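You operate a simulated robot arm through the tools that you are given. There is no shell and no other tool.

You run a simulated robot arm. Do the job below in one go: nothing can be reset, and whatever is moved stays where it is left.

JOB
Tape a blue strip to a green strip on the join plate.
Fine: one yellow tab, blue strip under the blue lever, green under the black one, both locked; leave the other strips and tabs.

It is judged by the outcome, as a careful person would: the job done as asked, and still so three seconds after it is handed in. It fails if anything else is knocked over, pushed out of place, dropped, spilled or broken.

ROBOT AND FRAMES
A 7-joint arm with a two-finger parallel gripper, fixed in place. Base frame: the origin is at the foot of the arm, x ahead of it, y to its left, z up; the work surface is at about z = 0.8. Readings come in m, rad, newtons and seconds.
With the tool pointing down near the work surface it reaches from about 0.44 to 0.92 m from the base axis. Its first joint turns from -2.496 to 2.496 rad. Payload 3 kg.
The TCP is the grasp point between the finger pads, 0.03 m short of the fingertips. In the tool frame z runs along the fingers and y along their closing line. Largest opening 0.094 m; finger width 0.028, thickness 0.01; the body of the gripper, 0.05 by 0.096 m, starts 0.055 m behind the TCP.
Orientation is that of the tool frame in the base frame, as [roll, pitch, yaw] about the fixed x, y, z axes, in that order (R = Rz(yaw) Ry(pitch) Rx(roll)). With the fingers straight down and closing along the base's y, the tool's x points along the base's -x, its y along +y and its z along -z.

CONTROLS
- The arm moves only by the tool step_arm. Its arguments are lists of equal length, an entry for each row: "linear": the shift along the tool's x, y, z in m, a list of three; "angular": the turn, a rotation vector about the tool's x, y, z in rad, a list of three; "claw": the gripper command, from -1 (fully open) to 1 (shut), values between in proportion. In form: {"linear": [[tx, ty, tz], ...], "angular": [[ax, ay, az], ...], "claw": [claw, ...]}. A call has 1 to 20 rows; each row shifts and turns the commanded pose from where the row before left it, along the tool's axes as they then stand. A row lasts 0.2 s, in which the tool goes at most 0.05 m and 0.15 rad; a call with a longer step from one row to the next is refused whole, and so is a gripper value outside its range. A pose out of reach is approached as far as the arm can. The call stops where the force on the tool passes 60 N (or 10 N more than at its start, if that is more) or the arm is blocked; 0.2 s more then pass. The fingers move at their own pace (about 0.072 m/s each) and stop on an object; they squeeze with about 44 N. The grip force told is the motor's: it shows also when the fingers shut on nothing. Time passes only in rows, and 0.2 s behind the last, so rows that do not move let the fingers close. It gives the time, the measured TCP pose, the force on the tool (base axes), the opening and the grip force at its end, in the units of the frame above (readings bear some noise), with the torque about the TCP (base axes, N m) and any sound that the robot's microphone picked up.
- Cameras (640 x 400 px; columns grow to the right, rows downward): "scene" is fixed at [0.0504, 0.5012, 1.3795]; the picture's right is [-0.67, -0.74, 0.00], its down [-0.35, 0.32, -0.88] and it looks along [0.65, -0.59, -0.47] (base axes); focal length 349 px, centre (320, 200). "wrist" rides on the gripper at [0.076, 0.014, -0.102] in the tool frame; the picture's right is [-0.18, 0.98, 0.00], its down [-0.75, -0.14, -0.64] and it looks along [-0.63, -0.12, 0.77] (tool axes); focal length 243 px, centre (320, 200). There is no depth. A picture from a camera that has moved, and an enlarged one, comes with that camera's place and axes in the base frame and with its lens.
- camera(camera): a new picture of that camera. The clock stands still meanwhile.
- zoom(camera, box): a new picture of the part [left, top, right, bottom] of that camera's present view, enlarged. The clock stands still meanwhile.
- sign_off(): hands the job in; it is judged then, once.

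Nothing tells you positions but the pictures and the camera data. Unless the task says otherwise, let go and move clear before handing in.

The tools are called after "Call:" by a JSON object that holds its "api" and its "payload". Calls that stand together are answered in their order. step_arm: Moves the arm, as the interface text tells. Its arguments: {"type":"object","properties":{"linear":{"type":"array"},"angular":{"type":"array"},"claw":{"type":"array"}},"required":["linear","angular","claw"]} The other tools are called the same way: camera (camera) takes a picture; zoom (camera, box) takes an enlarged picture of a part of a camera's view; sign_off () hands the job in.

At the start:

```text
time_s: 0.0
tcp_pos: [0.5485, 0.023, 1.106]
tcp_rot: [-3.142, 0.0, -3.141]
wrist_force: [-2.0, -0.7, -0.5]
torque: [-0.02, 0.01, 0.03]
opening: 0.094
grasp_force: 0.0
```

scene: 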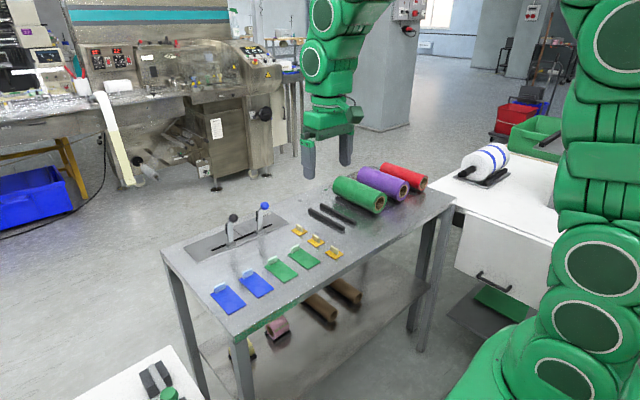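
wrist: 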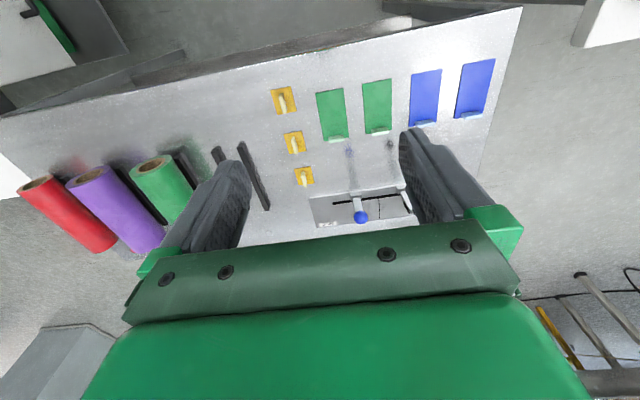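

I see a table with a join plate (two levers, one blue, one black), two blue strips, two green strips, three yellow tabs, rolls and dark bars. I'll zoom in to get details before moving.

Call:
{"api": "zoom", "payload": {"camera": "scene", "box": [170, 190, 330, 290]}}

Call:
{"api": "zoom", "payload": {"camera": "scene", "box": [200, 240, 360, 340]}}

Call:
{"api": "zoom", "payload": {"camera": "wrist", "box": [250, 50, 510, 230]}}

```text
4.00 times, centred on (250, 240) of scene
camera zoom: at [0.0504, 0.5012, 1.3795], right [-0.67, -0.74, 0.0], down [-0.35, 0.32, -0.88], along [0.65, -0.59, -0.47], focal length 1396 px, centre (600, 40)
```

zoom: 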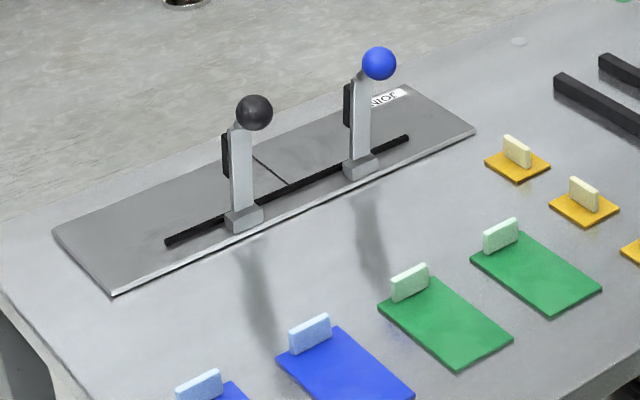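

```text
4.00 times, centred on (280, 290) of scene
camera zoom: at [0.0504, 0.5012, 1.3795], right [-0.67, -0.74, 0.0], down [-0.35, 0.32, -0.88], along [0.65, -0.59, -0.47], focal length 1396 px, centre (480, -160)
```

zoom: 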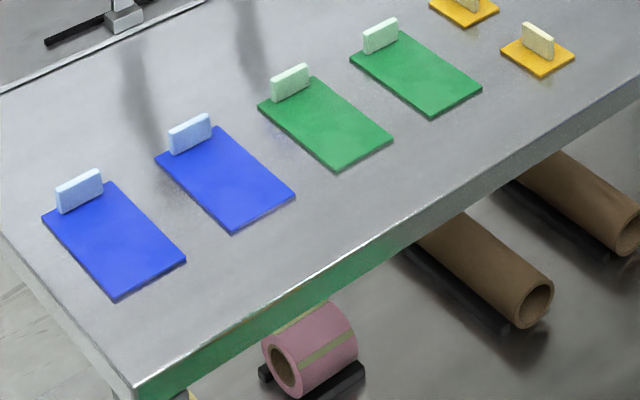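

```text
2.22 times, centred on (380, 140) of wrist
camera zoom: at [0.4734, 0.037, 1.2077], right [0.18, 0.98, 0.0], down [0.75, -0.14, 0.64], along [0.63, -0.12, -0.77], focal length 539 px, centre (187, 333)
```

zoom: 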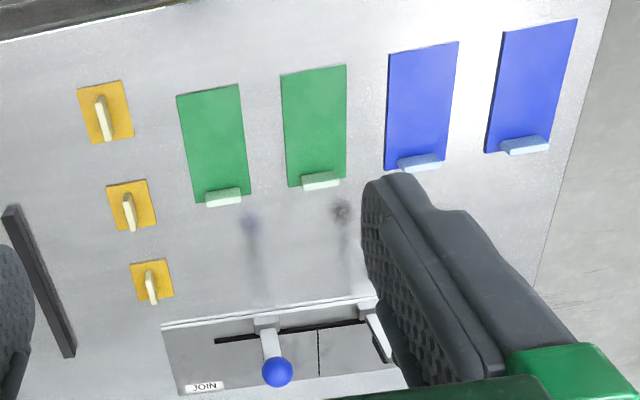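

The strips lie at x≈0.64 (green y≈0.03 and 0.10, blue y≈0.18 and 0.25). The tabs are at y≈-0.046, and the plate is around x 0.81–0.905, y -0.06–0.25. I'll move the wrist camera closer to look at the plate and levers.

Call:
{"api": "step_arm", "payload": {"linear": [[-0.03, 0.0144, 0.0212], [-0.03, 0.0144, 0.0212], [-0.03, 0.0144, 0.0212], [-0.03, 0.0144, 0.0212], [-0.03, 0.0144, 0.0212], [0, 0, 0]], "angular": [[0, 0, 0], [0, 0, 0], [0, 0, 0], [0, 0, 0], [0, 0, 0], [0, 0, 0]], "claw": [-1, -1, -1, -1, -1, -1]}}

Call:
{"api": "camera", "payload": {"camera": "wrist"}}

Call:
{"api": "camera", "payload": {"camera": "scene"}}

```text
time_s: 1.4
tcp_pos: [0.699, 0.0945, 0.9953]
tcp_rot: [3.14, 0.0, 3.142]
wrist_force: [0.4, 1.0, -0.2]
torque: [-0.03, -0.02, -0.01]
opening: 0.094
grasp_force: 0.1
```

```text
taken
camera wrist: at [0.6234, 0.1087, 1.0981], right [0.18, 0.98, 0.0], down [0.75, -0.14, 0.64], along [0.63, -0.12, -0.77], focal length 243 px, centre (320, 200)
```

wrist: 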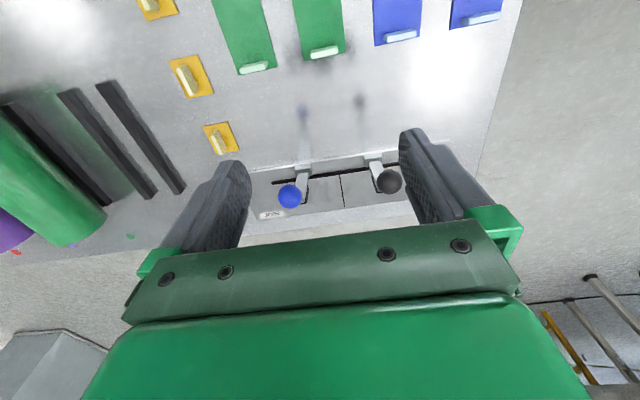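

```text
taken
```

scene: 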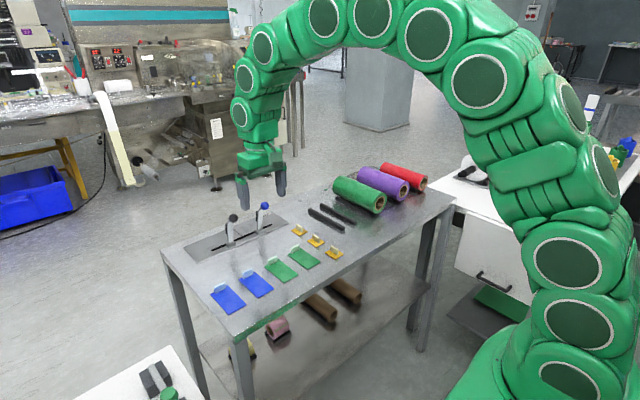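

Call:
{"api": "zoom", "payload": {"camera": "wrist", "box": [240, 130, 420, 240]}}

Call:
{"api": "zoom", "payload": {"camera": "scene", "box": [210, 190, 290, 250]}}

```text
3.56 times, centred on (330, 185) of wrist
camera zoom: at [0.6234, 0.1087, 1.0981], right [0.18, 0.98, 0.0], down [0.75, -0.14, 0.64], along [0.63, -0.12, -0.77], focal length 863 px, centre (284, 253)
```

zoom: 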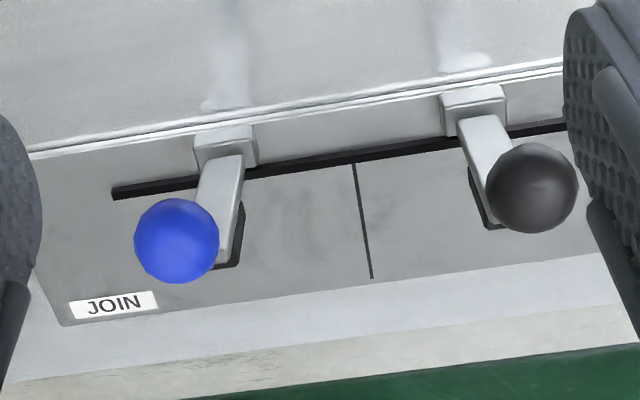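

```text
6.67 times, centred on (250, 220) of scene
camera zoom: at [0.0504, 0.5012, 1.3795], right [-0.67, -0.74, 0.0], down [-0.35, 0.32, -0.88], along [0.65, -0.59, -0.47], focal length 2326 px, centre (787, 67)
```

zoom: 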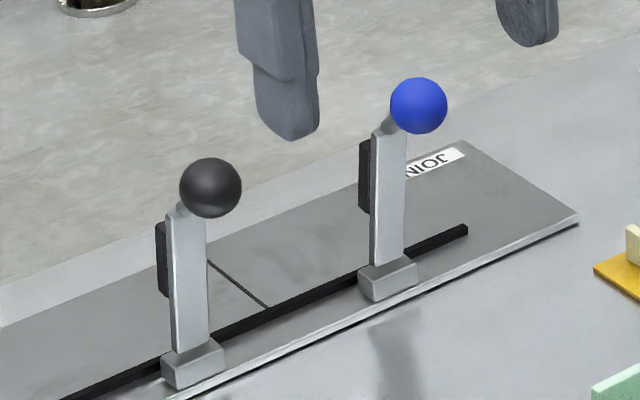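

The levers stand upright, leaning back toward the robot, with balls near (0.772, 0.05, 0.908) and (0.77, 0.15, 0.908). The seam mark is near y≈0.10, x 0.824–0.887, behind a black fence. I'll check the gripper for a protruding camera body and inspect the strips' handles.

Call:
{"api": "zoom", "payload": {"camera": "scene", "box": [220, 120, 310, 220]}}

Call:
{"api": "zoom", "payload": {"camera": "wrist", "box": [160, 0, 520, 170]}}

```text
4.00 times, centred on (265, 170) of scene
camera zoom: at [0.0504, 0.5012, 1.3795], right [-0.67, -0.74, 0.0], down [-0.35, 0.32, -0.88], along [0.65, -0.59, -0.47], focal length 1396 px, centre (540, 320)
```

zoom: 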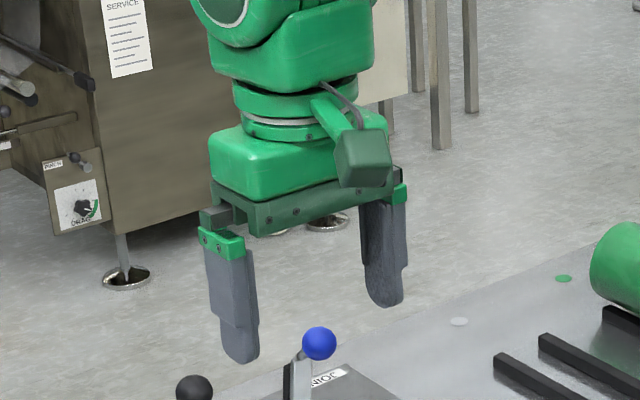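

```text
1.78 times, centred on (340, 85) of wrist
camera zoom: at [0.6234, 0.1087, 1.0981], right [0.18, 0.98, 0.0], down [0.75, -0.14, 0.64], along [0.63, -0.12, -0.77], focal length 431 px, centre (284, 404)
```

zoom: 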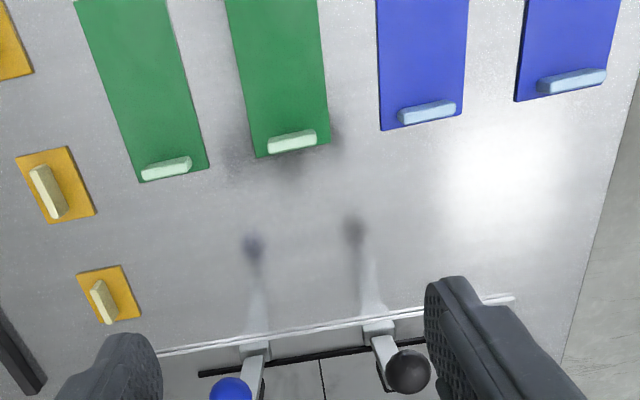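

There is a camera cube on the tool's +x side. For the blue strip I'll therefore turn the tool so that the cube ends up on the far side, clear of the blue lever's ball. I'll now go above the nearer blue strip's handle (about 0.667, 0.18) and turn the tool so it closes along x.

Call:
{"api": "step_arm", "payload": {"linear": [[0.011, 0.0285, 0.01], [0.011, 0.0285, 0.01], [0.01, 0.0285, 0.01], [0, 0, 0], [0, 0, 0], [0, 0, 0], [0, 0, 0], [0, 0, 0], [0, 0, 0], [0, 0, 0], [0, 0, 0], [0, 0, 0], [0, 0, 0], [0, 0, 0], [0, 0, 0]], "angular": [[0, 0, 0], [0, 0, 0], [0, 0, 0], [0, 0, 0.1428], [0, 0, 0.1428], [0, 0, 0.1428], [0, 0, 0.1428], [0, 0, 0.1428], [0, 0, 0.1428], [0, 0, 0.1428], [0, 0, 0.1428], [0, 0, 0.1428], [0, 0, 0.1428], [0, 0, 0.1428], [0, 0, 0]], "claw": [-1, -1, -1, -1, -1, -1, -1, -1, -1, -1, -1, -1, -1, -1, -1]}}

Call:
{"api": "camera", "payload": {"camera": "wrist"}}

Call:
{"api": "camera", "payload": {"camera": "scene"}}

```text
time_s: 4.6
tcp_pos: [0.6679, 0.18, 0.97]
tcp_rot: [3.141, 0.0, 1.569]
wrist_force: [0.0, 1.1, -0.4]
torque: [-0.01, 0.01, -0.01]
opening: 0.094
grasp_force: 0.0
```

```text
taken
camera wrist: at [0.6823, 0.2562, 1.0714], right [0.98, -0.19, 0.0], down [-0.14, -0.75, 0.64], along [-0.12, -0.63, -0.77], focal length 243 px, centre (320, 200)
```

wrist: 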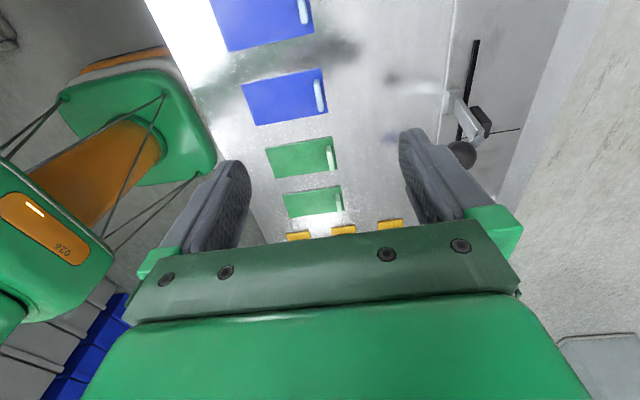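

```text
taken
```

scene: 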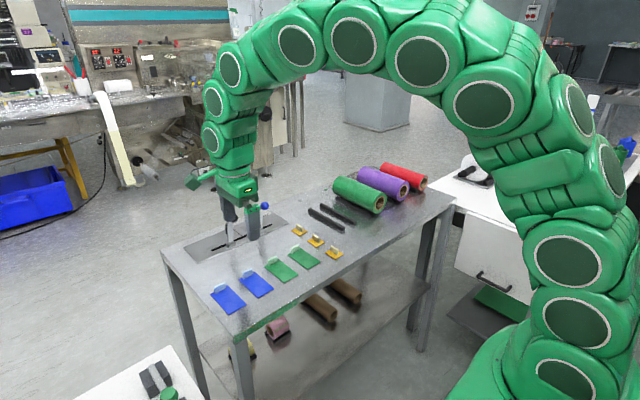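

The blue strip's handle comes out at about (0.667, 0.182) from two views. I'll zoom in to measure it more precisely.

Call:
{"api": "zoom", "payload": {"camera": "wrist", "box": [230, 50, 350, 130]}}

Call:
{"api": "zoom", "payload": {"camera": "wrist", "box": [250, 120, 410, 240]}}

Call:
{"api": "zoom", "payload": {"camera": "scene", "box": [200, 170, 300, 310]}}

```text
5.00 times, centred on (290, 90) of wrist
camera zoom: at [0.6823, 0.2562, 1.0714], right [0.98, -0.19, 0.0], down [-0.14, -0.75, 0.64], along [-0.12, -0.63, -0.77], focal length 1213 px, centre (470, 750)
```

zoom: 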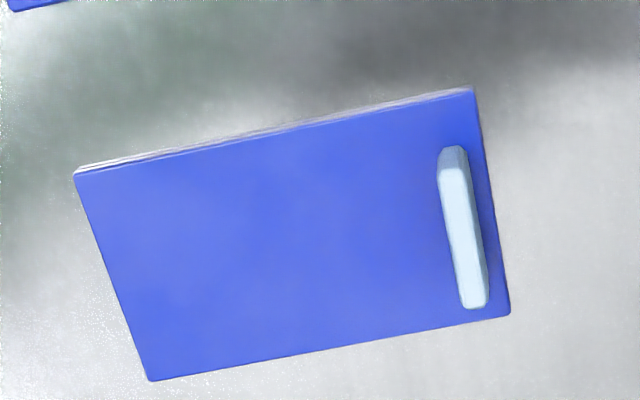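

```text
3.33 times, centred on (330, 180) of wrist
camera zoom: at [0.6823, 0.2562, 1.0714], right [0.98, -0.19, 0.0], down [-0.14, -0.75, 0.64], along [-0.12, -0.63, -0.77], focal length 809 px, centre (287, 267)
```

zoom: 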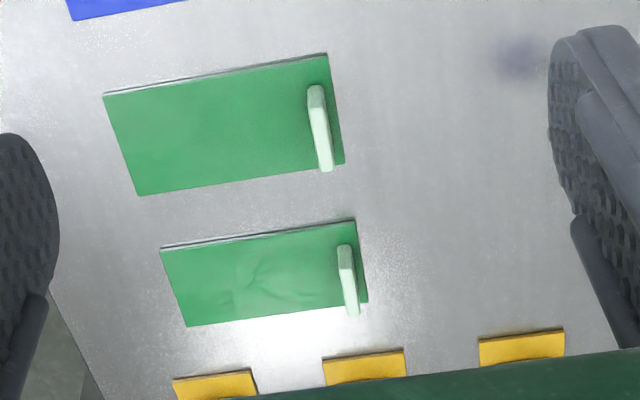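

```text
2.86 times, centred on (250, 240) of scene
camera zoom: at [0.0504, 0.5012, 1.3795], right [-0.67, -0.74, 0.0], down [-0.35, 0.32, -0.88], along [0.65, -0.59, -0.47], focal length 997 px, centre (520, 86)
```

zoom: 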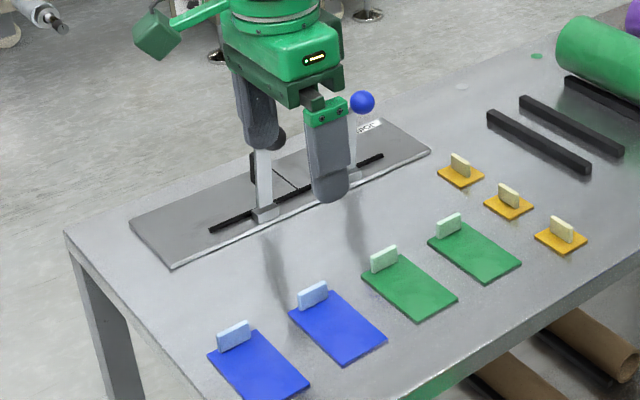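

The blue strip spans x 0.589–0.673 and y 0.158–0.203, with its handle at x≈0.667, y≈0.18. I'll descend partway with the fingers part-closed and check the alignment.

Call:
{"api": "step_arm", "payload": {"linear": [[0.0005, -0.001, 0.04], [0, 0, 0.04], [0, 0, 0.03], [0, 0, 0.01], [0, 0, 0]], "angular": [[0, 0, 0], [0, 0, 0], [0, 0, 0], [0, 0, 0], [0, 0, 0]], "claw": [0.15, 0.15, 0.15, 0.15, 0.15]}}

Call:
{"api": "camera", "payload": {"camera": "wrist"}}

Call:
{"api": "zoom", "payload": {"camera": "scene", "box": [200, 210, 320, 310]}}

```text
time_s: 5.8
tcp_pos: [0.6656, 0.1812, 0.8473]
tcp_rot: [-3.14, -0.001, 1.57]
wrist_force: [-0.3, 0.5, 0.4]
torque: [-0.01, 0.03, 0.02]
opening: 0.0398
grasp_force: 0.1
```

```text
taken
camera wrist: at [0.6802, 0.2583, 0.9504], right [0.98, -0.18, 0.0], down [-0.14, -0.75, 0.64], along [-0.12, -0.63, -0.77], focal length 243 px, centre (320, 200)
```

wrist: 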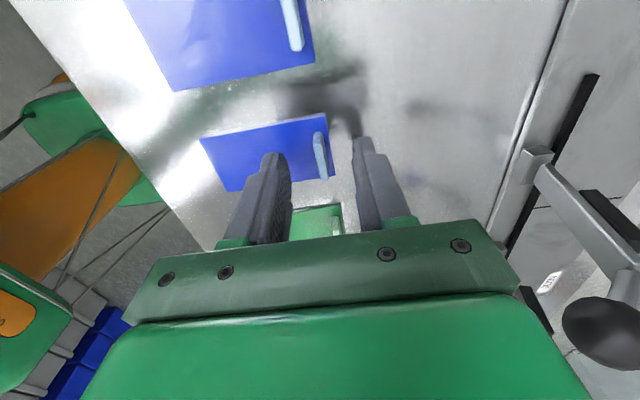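

```text
4.00 times, centred on (260, 260) of scene
camera zoom: at [0.0504, 0.5012, 1.3795], right [-0.67, -0.74, 0.0], down [-0.35, 0.32, -0.88], along [0.65, -0.59, -0.47], focal length 1396 px, centre (560, -40)
```

zoom: 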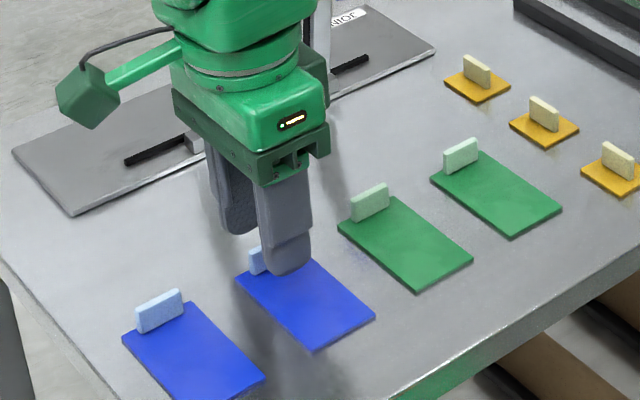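

Call:
{"api": "zoom", "payload": {"camera": "wrist", "box": [190, 100, 420, 250]}}

```text
2.67 times, centred on (305, 175) of wrist
camera zoom: at [0.6802, 0.2583, 0.9504], right [0.98, -0.18, 0.0], down [-0.14, -0.75, 0.64], along [-0.12, -0.63, -0.77], focal length 647 px, centre (360, 267)
```

zoom: 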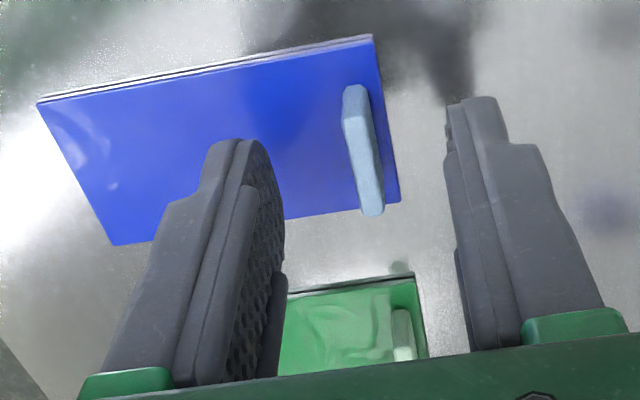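

The handle is centred between the fingers. I'll lower the last centimetre and close.

Call:
{"api": "step_arm", "payload": {"linear": [[-0.0005, 0, 0.006], [0, 0, 0.005], [0, 0, 0]], "angular": [[0, 0, 0], [0, 0, 0], [0, 0, 0]], "claw": [0.15, 0.15, 0.15]}}

Call:
{"api": "zoom", "payload": {"camera": "wrist", "box": [190, 100, 420, 250]}}

Call:
{"api": "zoom", "payload": {"camera": "scene", "box": [220, 230, 300, 290]}}

```text
time_s: 6.6
tcp_pos: [0.6665, 0.1822, 0.8372]
tcp_rot: [3.141, -0.001, 1.57]
wrist_force: [-0.5, -0.1, 0.6]
torque: [0.01, 0.01, 0.05]
opening: 0.0399
grasp_force: 0.0
```

```text
2.67 times, centred on (305, 175) of wrist
camera zoom: at [0.6809, 0.258, 0.9403], right [0.98, -0.18, 0.0], down [-0.14, -0.75, 0.64], along [-0.12, -0.63, -0.77], focal length 647 px, centre (360, 267)
```

zoom: 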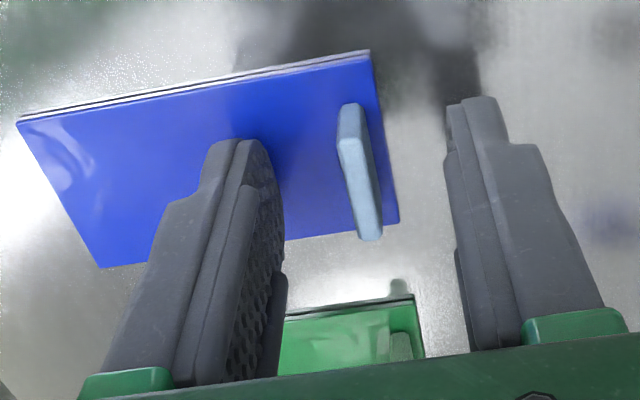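

```text
6.67 times, centred on (260, 260) of scene
camera zoom: at [0.0504, 0.5012, 1.3795], right [-0.67, -0.74, 0.0], down [-0.35, 0.32, -0.88], along [0.65, -0.59, -0.47], focal length 2326 px, centre (720, -200)
```

zoom: 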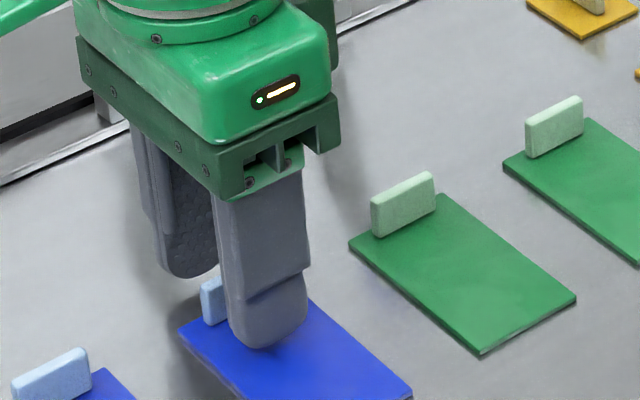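

Call:
{"api": "step_arm", "payload": {"linear": [[0, 0, 0], [0, 0, 0], [0, 0, 0], [0, 0, 0]], "angular": [[0, 0, 0], [0, 0, 0], [0, 0, 0], [0, 0, 0]], "claw": [1, 1, 1, 1]}}

Call:
{"api": "zoom", "payload": {"camera": "wrist", "box": [190, 100, 420, 250]}}

```text
time_s: 7.6
tcp_pos: [0.6665, 0.1817, 0.8358]
tcp_rot: [-3.141, -0.002, 1.572]
wrist_force: [0.7, 0.8, -1.4]
torque: [-0.01, -0.02, 0.02]
opening: 0.0032
grasp_force: 38.3
```

```text
2.67 times, centred on (305, 175) of wrist
camera zoom: at [0.6808, 0.2579, 0.9402], right [0.98, -0.18, 0.0], down [-0.14, -0.75, 0.64], along [-0.12, -0.63, -0.77], focal length 647 px, centre (360, 267)
```

zoom: 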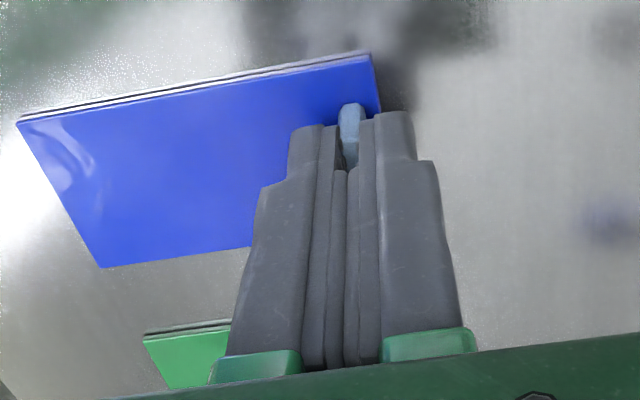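

The handle is gripped (38 N). I'll lift straight up and check the strip hangs level.

Call:
{"api": "step_arm", "payload": {"linear": [[0, 0, -0.01], [0, 0, -0.03], [0, 0, -0.04], [0, 0, -0.04], [0, 0, -0.025], [0, 0, 0]], "angular": [[0, 0, 0], [0, 0, 0], [0, 0, 0], [0, 0, 0], [0, 0, 0], [0, 0, 0]], "claw": [1, 1, 1, 1, 1, 1]}}

Call:
{"api": "camera", "payload": {"camera": "wrist"}}

Call:
{"api": "zoom", "payload": {"camera": "scene", "box": [180, 170, 300, 290]}}

```text
time_s: 9.0
tcp_pos: [0.667, 0.1804, 0.9834]
tcp_rot: [-3.141, 0.0, 1.571]
wrist_force: [0.5, -0.7, 0.0]
torque: [-0.01, -0.01, -0.03]
opening: 0.0032
grasp_force: 37.3
```

```text
taken
camera wrist: at [0.6812, 0.2567, 1.0859], right [0.98, -0.18, 0.0], down [-0.14, -0.75, 0.64], along [-0.12, -0.63, -0.77], focal length 243 px, centre (320, 200)
```

wrist: 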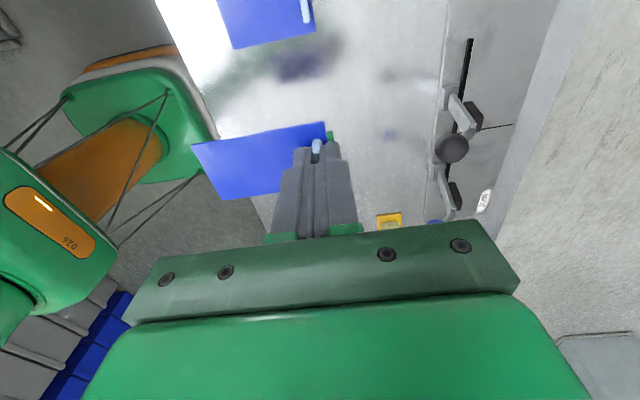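

```text
3.33 times, centred on (240, 230) of scene
camera zoom: at [0.0504, 0.5012, 1.3795], right [-0.67, -0.74, 0.0], down [-0.35, 0.32, -0.88], along [0.65, -0.59, -0.47], focal length 1163 px, centre (587, 100)
```

zoom: 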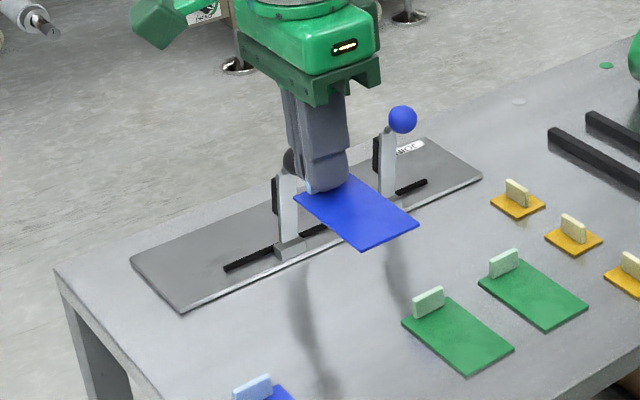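

The strip hangs level. I'll rotate another quarter turn (handle end toward -y) at this height.

Call:
{"api": "step_arm", "payload": {"linear": [[0, 0, 0], [0, 0, 0], [0, 0, 0], [0, 0, 0], [0, 0, 0], [0, 0, 0], [0, 0, 0], [0, 0, 0], [0, 0, 0], [0, 0, 0], [0, 0, 0], [0, 0, 0]], "angular": [[0, 0, 0.1428], [0, 0, 0.1428], [0, 0, 0.1428], [0, 0, 0.1428], [0, 0, 0.1428], [0, 0, 0.1428], [0, 0, 0.1428], [0, 0, 0.1428], [0, 0, 0.1428], [0, 0, 0.1428], [0, 0, 0.1428], [0, 0, 0]], "claw": [1, 1, 1, 1, 1, 1, 1, 1, 1, 1, 1, 1]}}

Call:
{"api": "camera", "payload": {"camera": "wrist"}}

Call:
{"api": "camera", "payload": {"camera": "scene"}}

```text
time_s: 11.6
tcp_pos: [0.6332, 0.154, 0.9769]
tcp_rot: [-3.134, -0.005, 0.006]
wrist_force: [0.0, 0.2, -0.8]
torque: [-0.01, -0.01, 0.01]
opening: 0.0034
grasp_force: 37.5
out of reach, approached as far as the arm can: row 11
```

```text
taken
camera wrist: at [0.7104, 0.139, 1.0795], right [-0.18, -0.98, -0.01], down [-0.76, 0.13, 0.64], along [-0.63, 0.12, -0.77], focal length 243 px, centre (320, 200)
```

wrist: 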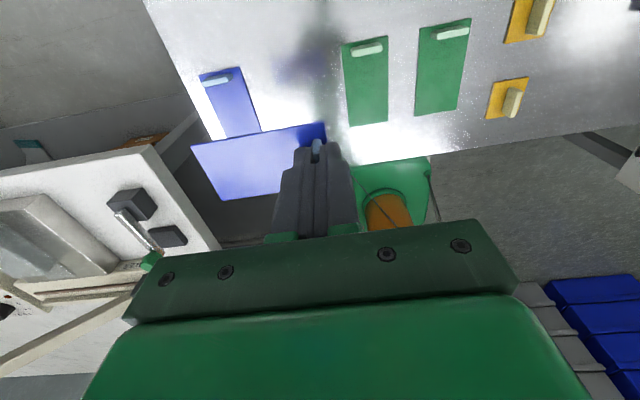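

```text
taken
```

scene: 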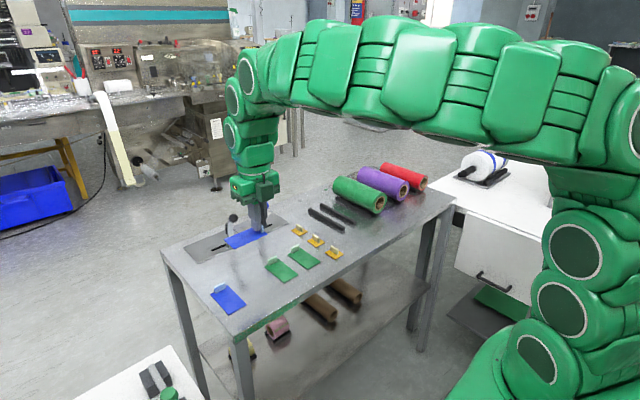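

The last bit of turn is out of reach here, but it should be easier nearer the arm's centreline. I'll back the turn off a little and move toward the plate centre before finishing it.

Call:
{"api": "step_arm", "payload": {"linear": [[0, 0, 0], [0, 0, 0]], "angular": [[0, 0, -0.1428], [0, 0, 0]], "claw": [1, 1]}}

```text
time_s: 12.2
tcp_pos: [0.6344, 0.155, 0.9777]
tcp_rot: [-3.14, 0.0, 0.146]
wrist_force: [-0.5, -0.4, -0.7]
torque: [0.02, 0.03, -0.01]
opening: 0.003
grasp_force: 37.5
```

Call:
{"api": "step_arm", "payload": {"linear": [[0.0198, 0.037, -0.0015], [0.0198, 0.037, -0.0015], [0.0198, 0.037, -0.0015], [0.0198, 0.037, -0.0015], [0, 0, 0]], "angular": [[0, 0, 0], [0, 0, 0], [0, 0, 0], [0, 0, 0], [0, 0, 0]], "claw": [1, 1, 1, 1, 1]}}

Call:
{"api": "step_arm", "payload": {"linear": [[0, 0, 0], [0, 0, 0]], "angular": [[0, 0, 0.1428], [0, 0, 0]], "claw": [1, 1]}}

```text
time_s: 13.4
tcp_pos: [0.7341, 0.0185, 0.9846]
tcp_rot: [3.14, -0.001, 0.144]
wrist_force: [-1.0, 0.5, 0.1]
torque: [-0.02, 0.01, 0.03]
opening: 0.0029
grasp_force: 37.3
```

```text
time_s: 14.0
tcp_pos: [0.7125, -0.0015, 0.9872]
tcp_rot: [-3.141, -0.003, -0.001]
wrist_force: [-0.3, 0.2, 0.4]
torque: [0.02, 0.04, -0.07]
opening: 0.0033
grasp_force: 37.0
out of reach, approached as far as the arm can: row 1
```

The fully flipped orientation isn't reachable, so I'll change approach. I'll put the strip back where it was and re-grip the handle by its two ends (closing along y), so a -90° turn keeps the camera clear of the levers. First I'll rotate back.

Call:
{"api": "step_arm", "payload": {"linear": [[0, 0, 0], [0, 0, 0], [0, 0, 0], [0, 0, 0], [0, 0, 0], [0, 0, 0], [0, 0, 0], [0, 0, 0], [0, 0, 0], [0, 0, 0], [0, 0, 0], [0, 0, 0]], "angular": [[0, 0, -0.1428], [0, 0, -0.1428], [0, 0, -0.1428], [0, 0, -0.1428], [0, 0, -0.1428], [0, 0, -0.1428], [0, 0, -0.1428], [0, 0, -0.1428], [0, 0, -0.1428], [0, 0, -0.1428], [0, 0, -0.1428], [0, 0, 0]], "claw": [1, 1, 1, 1, 1, 1, 1, 1, 1, 1, 1, 1]}}

```text
time_s: 16.6
tcp_pos: [0.7137, -0.0007, 0.9854]
tcp_rot: [3.141, 0.001, 1.572]
wrist_force: [-0.6, -0.6, -1.2]
torque: [-0.01, -0.01, 0.0]
opening: 0.0032
grasp_force: 37.3
```

Call:
{"api": "step_arm", "payload": {"linear": [[0.0363, -0.0093, 0], [0.0363, -0.0093, 0], [0.0363, -0.0093, 0], [0.0363, -0.0093, 0], [0.0363, -0.0093, 0], [0, 0, 0.04], [0, 0, 0.04], [0, 0, 0.04], [0, 0, 0.015], [0, 0, 0]], "angular": [[0, 0, 0], [0, 0, 0], [0, 0, 0], [0, 0, 0], [0, 0, 0], [0, 0, 0], [0, 0, 0], [0, 0, 0], [0, 0, 0], [0, 0, 0]], "claw": [1, 1, 1, 1, 1, 1, 1, 1, 1, 1]}}

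Call:
{"api": "zoom", "payload": {"camera": "scene", "box": [200, 210, 320, 310]}}

Call:
{"api": "camera", "payload": {"camera": "wrist"}}

```text
time_s: 18.8
tcp_pos: [0.6674, 0.1808, 0.8497]
tcp_rot: [3.14, 0.0, 1.57]
wrist_force: [0.2, -0.6, 0.1]
torque: [0.0, 0.0, 0.0]
opening: 0.003
grasp_force: 38.0
```

```text
4.00 times, centred on (260, 260) of scene
camera zoom: at [0.0504, 0.5012, 1.3795], right [-0.67, -0.74, 0.0], down [-0.35, 0.32, -0.88], along [0.65, -0.59, -0.47], focal length 1396 px, centre (560, -40)
```

zoom: 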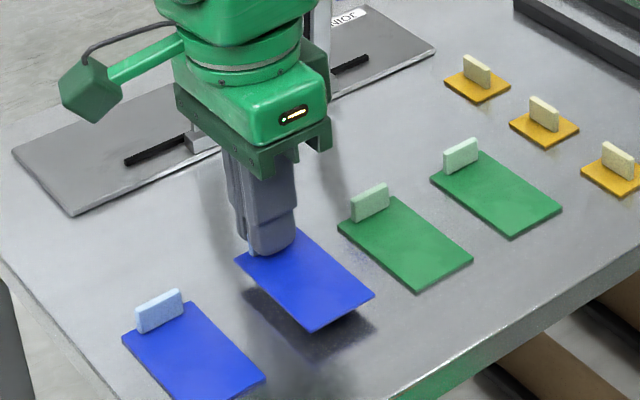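

```text
taken
camera wrist: at [0.6828, 0.2554, 0.9518], right [0.98, -0.18, 0.0], down [-0.14, -0.75, 0.64], along [-0.12, -0.63, -0.77], focal length 243 px, centre (320, 200)
```

wrist: 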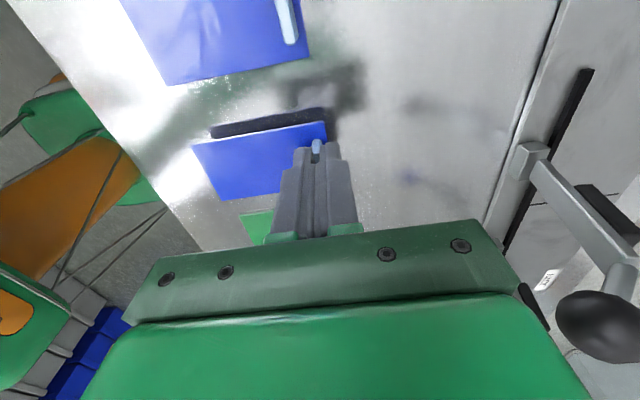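

Call:
{"api": "step_arm", "payload": {"linear": [[0, 0, 0.008], [0, 0, 0.003], [0, 0, 0.002], [0, 0, 0]], "angular": [[0, 0, 0], [0, 0, 0], [0, 0, 0], [0, 0, 0]], "claw": [1, 1, 1, 1]}}

```text
time_s: 19.8
tcp_pos: [0.6675, 0.1793, 0.8371]
tcp_rot: [3.141, 0.0, 1.57]
wrist_force: [0.5, 1.0, 0.9]
torque: [-0.02, -0.03, 0.01]
opening: 0.0031
grasp_force: 38.2
```

Call:
{"api": "step_arm", "payload": {"linear": [[0, 0, 0.001], [0, 0, 0]], "angular": [[0, 0, 0], [0, 0, 0]], "claw": [1, 1]}}

Call:
{"api": "zoom", "payload": {"camera": "scene", "box": [220, 230, 300, 290]}}

```text
time_s: 20.4
tcp_pos: [0.6689, 0.1802, 0.8362]
tcp_rot: [3.141, -0.001, 1.572]
wrist_force: [-0.2, -0.7, 11.8]
torque: [-0.03, 0.04, 0.02]
opening: 0.003
grasp_force: 37.5
```

```text
6.67 times, centred on (260, 260) of scene
camera zoom: at [0.0504, 0.5012, 1.3795], right [-0.67, -0.74, 0.0], down [-0.35, 0.32, -0.88], along [0.65, -0.59, -0.47], focal length 2326 px, centre (720, -200)
```

zoom: 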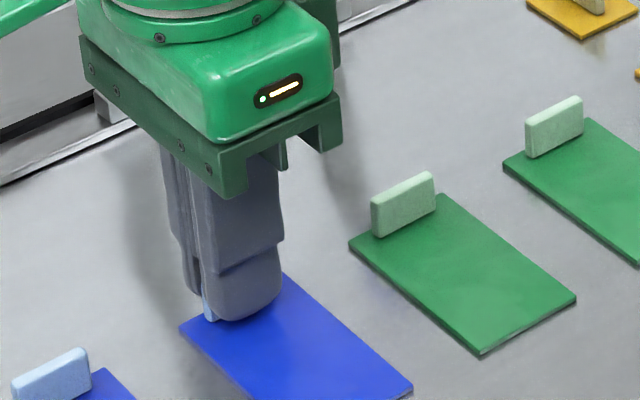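

The strip is back on the table, with a light contact of 12 N. I'll release, rise and turn the tool back to the default orientation.

Call:
{"api": "step_arm", "payload": {"linear": [[0, 0, 0], [0, 0, 0], [0, 0, -0.02], [0, 0, -0.04], [0, 0, 0], [0, 0, 0], [0, 0, 0], [0, 0, 0], [0, 0, 0], [0, 0, 0], [0, 0, 0], [0, 0, 0], [0, 0, 0], [0, 0, 0], [0, 0, 0], [0, 0, 0]], "angular": [[0, 0, 0], [0, 0, 0], [0, 0, 0], [0, 0, 0], [0, 0, -0.1428], [0, 0, -0.1428], [0, 0, -0.1428], [0, 0, -0.1428], [0, 0, -0.1428], [0, 0, -0.1428], [0, 0, -0.1428], [0, 0, -0.1428], [0, 0, -0.1428], [0, 0, -0.1428], [0, 0, -0.1428], [0, 0, 0]], "claw": [0.4, 0.4, 0.4, 0.4, -0.06, -0.06, -0.06, -0.06, -0.06, -0.06, -0.06, -0.06, -0.06, -0.06, -0.06, -0.06]}}

Call:
{"api": "camera", "payload": {"camera": "wrist"}}

Call:
{"api": "zoom", "payload": {"camera": "wrist", "box": [220, 100, 420, 240]}}

```text
time_s: 23.8
tcp_pos: [0.6679, 0.1787, 0.8965]
tcp_rot: [3.141, -0.002, 3.14]
wrist_force: [-0.3, -0.4, 0.6]
torque: [0.03, 0.01, -0.02]
opening: 0.0495
grasp_force: 0.1
```

```text
taken
camera wrist: at [0.5917, 0.194, 0.9988], right [0.18, 0.98, 0.0], down [0.75, -0.14, 0.64], along [0.63, -0.12, -0.77], focal length 243 px, centre (320, 200)
```

wrist: 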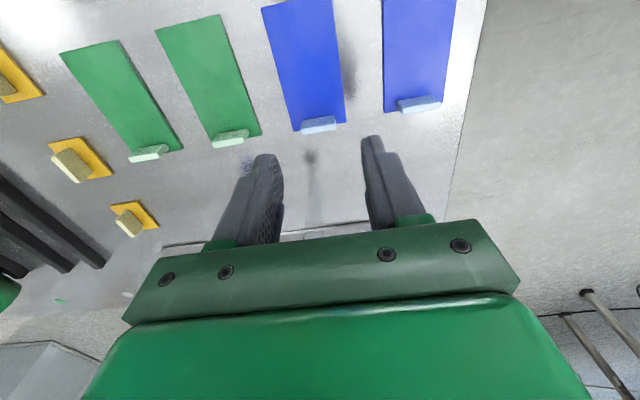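

```text
2.86 times, centred on (320, 170) of wrist
camera zoom: at [0.5917, 0.194, 0.9988], right [0.18, 0.98, 0.0], down [0.75, -0.14, 0.64], along [0.63, -0.12, -0.77], focal length 693 px, centre (320, 286)
```

zoom: 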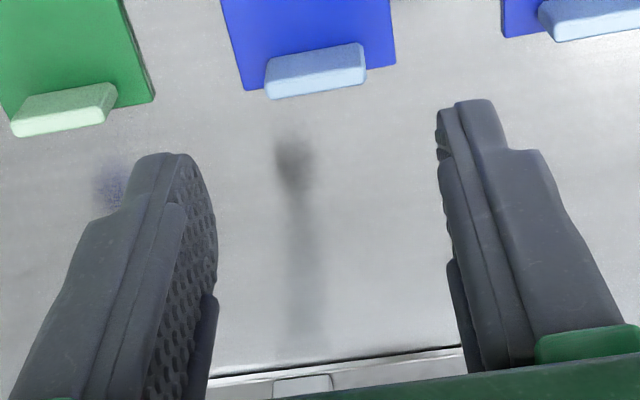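

The handle is at (0.667, 0.179), centred under the tool. I'll descend and grip it by its ends.

Call:
{"api": "step_arm", "payload": {"linear": [[0, 0, 0.03], [0, 0, 0.02], [0, 0, 0.0075], [0, 0, 0]], "angular": [[0, 0, 0], [0, 0, 0], [0, 0, 0], [0, 0, 0]], "claw": [-0.06, -0.06, -0.06, -0.06]}}

Call:
{"api": "zoom", "payload": {"camera": "wrist", "box": [220, 100, 420, 240]}}

Call:
{"api": "zoom", "payload": {"camera": "scene", "box": [210, 220, 300, 290]}}

```text
time_s: 24.8
tcp_pos: [0.6661, 0.1801, 0.8371]
tcp_rot: [3.141, 0.0, 3.141]
wrist_force: [-0.3, 0.3, -0.3]
torque: [0.01, 0.03, 0.0]
opening: 0.0498
grasp_force: 0.0
```

```text
2.86 times, centred on (320, 170) of wrist
camera zoom: at [0.5902, 0.1941, 0.9406], right [0.18, 0.98, 0.0], down [0.75, -0.14, 0.64], along [0.63, -0.12, -0.77], focal length 693 px, centre (320, 286)
```

zoom: 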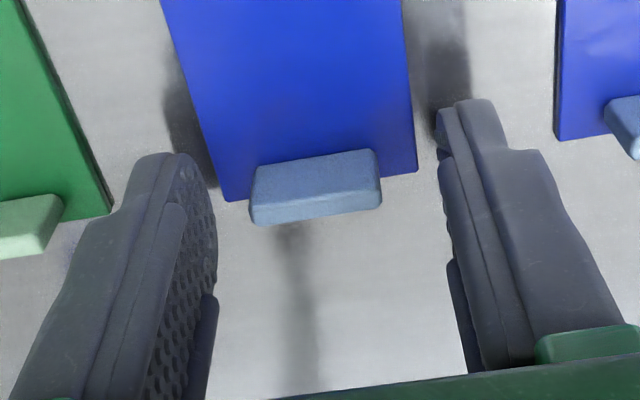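

```text
5.71 times, centred on (255, 255) of scene
camera zoom: at [0.0504, 0.5012, 1.3795], right [-0.67, -0.74, 0.0], down [-0.35, 0.32, -0.88], along [0.65, -0.59, -0.47], focal length 1994 px, centre (691, -114)
```

zoom: 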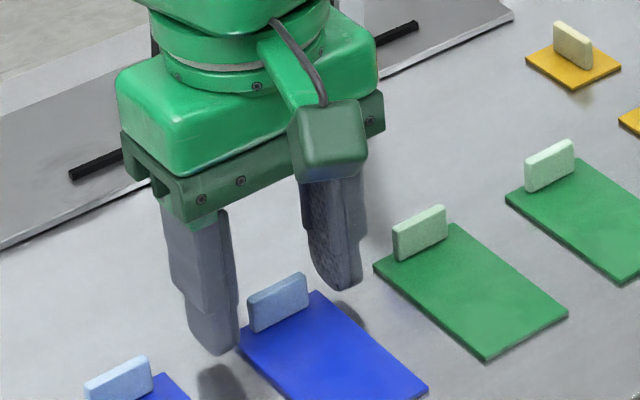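

Call:
{"api": "step_arm", "payload": {"linear": [[0, 0, 0], [0, 0, 0], [0, 0, 0], [0, 0, 0]], "angular": [[0, 0, 0], [0, 0, 0], [0, 0, 0], [0, 0, 0]], "claw": [0.6, 1, 1, 1]}}

Call:
{"api": "zoom", "payload": {"camera": "wrist", "box": [220, 100, 420, 240]}}

```text
time_s: 25.8
tcp_pos: [0.6655, 0.1795, 0.8378]
tcp_rot: [3.14, 0.0, -3.141]
wrist_force: [0.2, -0.4, -0.8]
torque: [-0.01, 0.0, -0.02]
opening: 0.0245
grasp_force: 44.2
```

```text
2.86 times, centred on (320, 170) of wrist
camera zoom: at [0.5903, 0.1941, 0.9407], right [0.18, 0.98, 0.0], down [0.75, -0.14, 0.64], along [0.63, -0.12, -0.77], focal length 693 px, centre (320, 286)
```

zoom: 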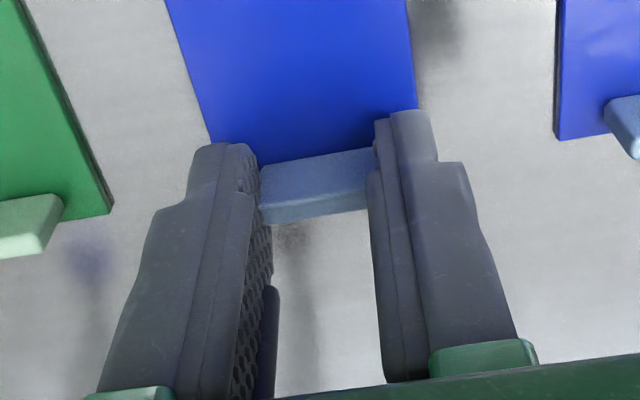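

It is gripped across the ends (24.5 mm, 44 N). I'll lift a little and check the strip stays level.

Call:
{"api": "step_arm", "payload": {"linear": [[0, 0, -0.005], [0, 0, -0.01], [0, 0, -0.02], [0, 0, -0.02], [0, 0, 0]], "angular": [[0, 0, 0], [0, 0, 0], [0, 0, 0], [0, 0, 0], [0, 0, 0]], "claw": [1, 1, 1, 1, 1]}}

Call:
{"api": "camera", "payload": {"camera": "wrist"}}

Call:
{"api": "zoom", "payload": {"camera": "scene", "box": [190, 190, 310, 290]}}

```text
time_s: 27.0
tcp_pos: [0.6672, 0.1806, 0.8937]
tcp_rot: [3.14, -0.001, 3.14]
wrist_force: [-0.5, 0.9, -0.6]
torque: [-0.02, 0.01, -0.03]
opening: 0.0244
grasp_force: 43.5
```

```text
taken
camera wrist: at [0.5915, 0.1945, 0.9958], right [0.18, 0.98, 0.0], down [0.75, -0.14, 0.64], along [0.63, -0.12, -0.77], focal length 243 px, centre (320, 200)
```

wrist: 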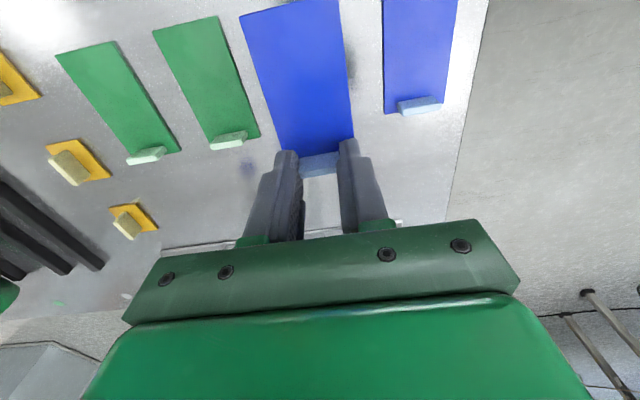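

```text
4.00 times, centred on (250, 240) of scene
camera zoom: at [0.0504, 0.5012, 1.3795], right [-0.67, -0.74, 0.0], down [-0.35, 0.32, -0.88], along [0.65, -0.59, -0.47], focal length 1396 px, centre (600, 40)
```

zoom: 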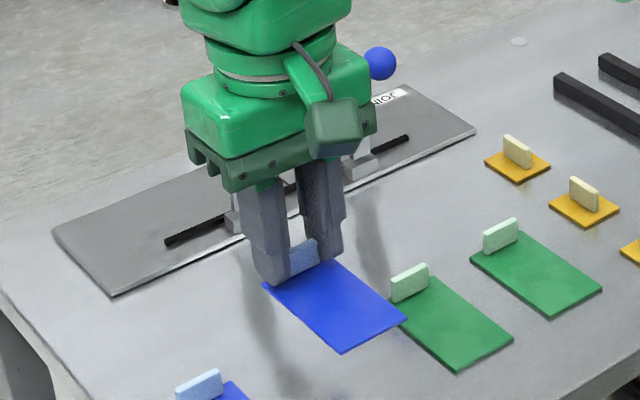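

The strip hangs level. I'll raise it, rotate -90° and carry it over the plate.

Call:
{"api": "step_arm", "payload": {"linear": [[0, 0, -0.03], [0, 0, -0.03], [0, 0, -0.03], [0, 0, 0], [0, 0, 0], [0, 0, 0], [0, 0, 0], [0, 0, 0], [0, 0, 0], [0, 0, 0], [0, 0, 0], [0, 0, 0], [0, 0, 0], [0, 0, 0], [0, 0, 0]], "angular": [[0, 0, 0], [0, 0, 0], [0, 0, 0], [0, 0, 0.1428], [0, 0, 0.1428], [0, 0, 0.1428], [0, 0, 0.1428], [0, 0, 0.1428], [0, 0, 0.1428], [0, 0, 0.1428], [0, 0, 0.1428], [0, 0, 0.1428], [0, 0, 0.1428], [0, 0, 0.1428], [0, 0, 0]], "claw": [1, 1, 1, 1, 1, 1, 1, 1, 1, 1, 1, 1, 1, 1, 1]}}

```text
time_s: 30.2
tcp_pos: [0.6676, 0.18, 0.9835]
tcp_rot: [-3.141, 0.001, 1.569]
wrist_force: [0.4, -0.4, 0.2]
torque: [-0.03, 0.03, 0.03]
opening: 0.0249
grasp_force: 44.1
```

Call:
{"api": "step_arm", "payload": {"linear": [[-0.02833, 0.03117, 0], [-0.02833, 0.03117, 0], [-0.02833, 0.03117, 0], [-0.02833, 0.03117, 0], [-0.02833, 0.03117, 0], [-0.02833, 0.03117, 0], [0, 0, 0]], "angular": [[0, 0, 0], [0, 0, 0], [0, 0, 0], [0, 0, 0], [0, 0, 0], [0, 0, 0], [0, 0, 0]], "claw": [1, 1, 1, 1, 1, 1, 1]}}

Call:
{"api": "camera", "payload": {"camera": "wrist"}}

Call:
{"api": "camera", "payload": {"camera": "scene"}}

```text
time_s: 31.8
tcp_pos: [0.8536, 0.0085, 0.9836]
tcp_rot: [3.141, 0.001, 1.57]
wrist_force: [0.8, -0.6, -0.3]
torque: [-0.01, 0.02, -0.01]
opening: 0.0246
grasp_force: 44.1
```

```text
taken
camera wrist: at [0.869, 0.0857, 1.0849], right [0.98, -0.18, 0.0], down [-0.14, -0.75, 0.64], along [-0.12, -0.63, -0.77], focal length 243 px, centre (320, 200)
```

wrist: 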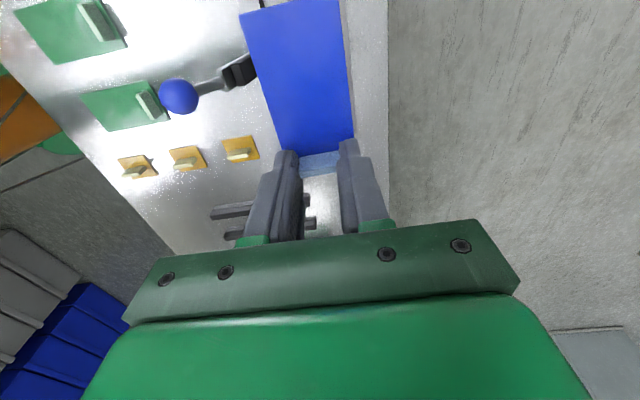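

```text
taken
```

scene: 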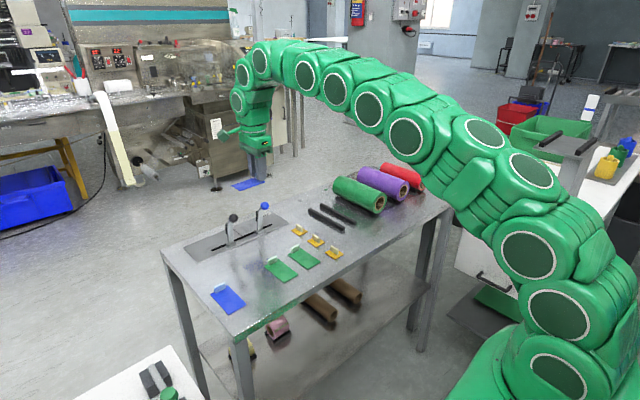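

Call:
{"api": "zoom", "payload": {"camera": "wrist", "box": [150, 0, 400, 180]}}

Call:
{"api": "zoom", "payload": {"camera": "scene", "box": [190, 150, 300, 260]}}

```text
2.22 times, centred on (275, 90) of wrist
camera zoom: at [0.869, 0.0857, 1.0849], right [0.98, -0.18, 0.0], down [-0.14, -0.75, 0.64], along [-0.12, -0.63, -0.77], focal length 539 px, centre (420, 444)
```

zoom: 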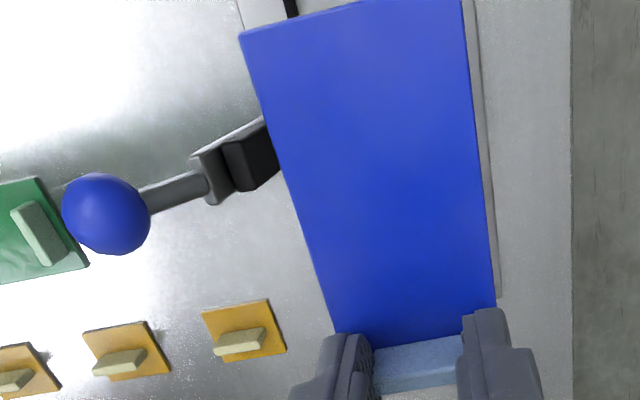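

```text
3.64 times, centred on (245, 205) of scene
camera zoom: at [0.0504, 0.5012, 1.3795], right [-0.67, -0.74, 0.0], down [-0.35, 0.32, -0.88], along [0.65, -0.59, -0.47], focal length 1269 px, centre (593, 182)
```

zoom: 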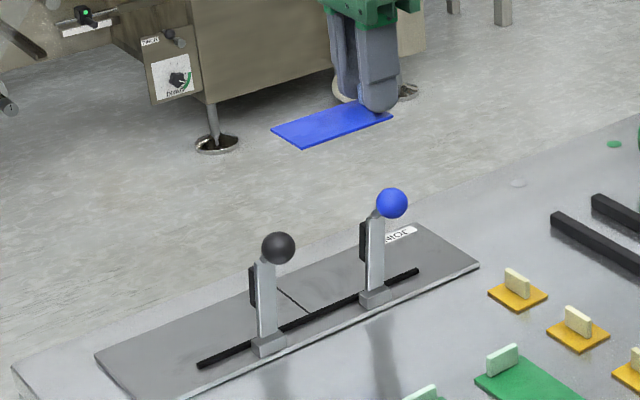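

Call:
{"api": "step_arm", "payload": {"linear": [[0, 0, 0.04], [0, 0, 0.04], [0, 0, 0.033], [0, 0, 0]], "angular": [[0, 0, 0], [0, 0, 0], [0, 0, 0], [0, 0, 0]], "claw": [1, 1, 1, 1]}}

Call:
{"api": "camera", "payload": {"camera": "wrist"}}

Call:
{"api": "zoom", "payload": {"camera": "scene", "box": [200, 170, 300, 260]}}

```text
time_s: 32.8
tcp_pos: [0.8522, 0.0084, 0.8686]
tcp_rot: [-3.141, -0.001, 1.573]
wrist_force: [-0.1, -0.7, 0.2]
torque: [0.01, 0.02, 0.0]
opening: 0.0246
grasp_force: 44.3
```

```text
taken
camera wrist: at [0.868, 0.0854, 0.971], right [0.98, -0.18, 0.0], down [-0.14, -0.75, 0.64], along [-0.12, -0.63, -0.77], focal length 243 px, centre (320, 200)
```

wrist: 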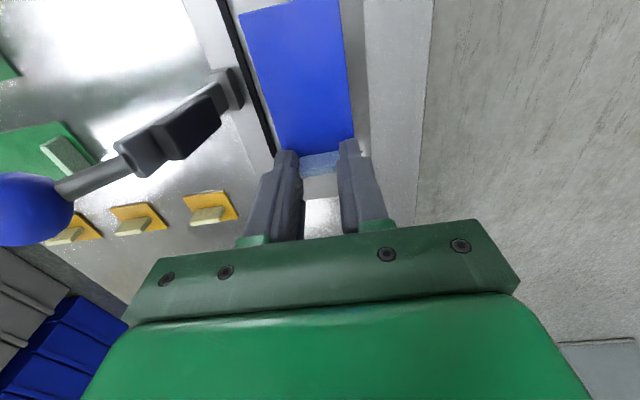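

```text
4.44 times, centred on (250, 215) of scene
camera zoom: at [0.0504, 0.5012, 1.3795], right [-0.67, -0.74, 0.0], down [-0.35, 0.32, -0.88], along [0.65, -0.59, -0.47], focal length 1551 px, centre (631, 133)
```

zoom: 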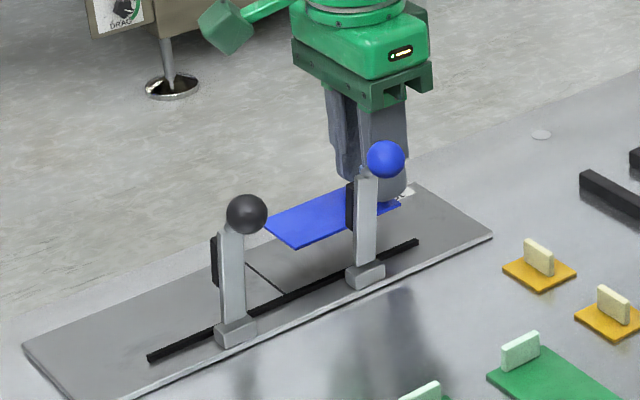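

Call:
{"api": "zoom", "payload": {"camera": "wrist", "box": [180, 0, 400, 160]}}

```text
2.50 times, centred on (290, 80) of wrist
camera zoom: at [0.868, 0.0854, 0.971], right [0.98, -0.18, 0.0], down [-0.14, -0.75, 0.64], along [-0.12, -0.63, -0.77], focal length 606 px, centre (395, 500)
```

zoom: 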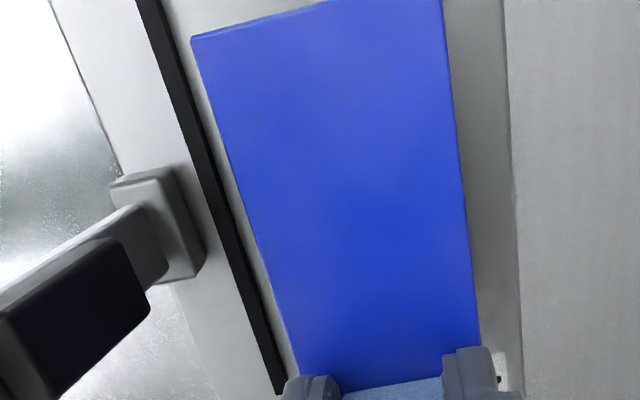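

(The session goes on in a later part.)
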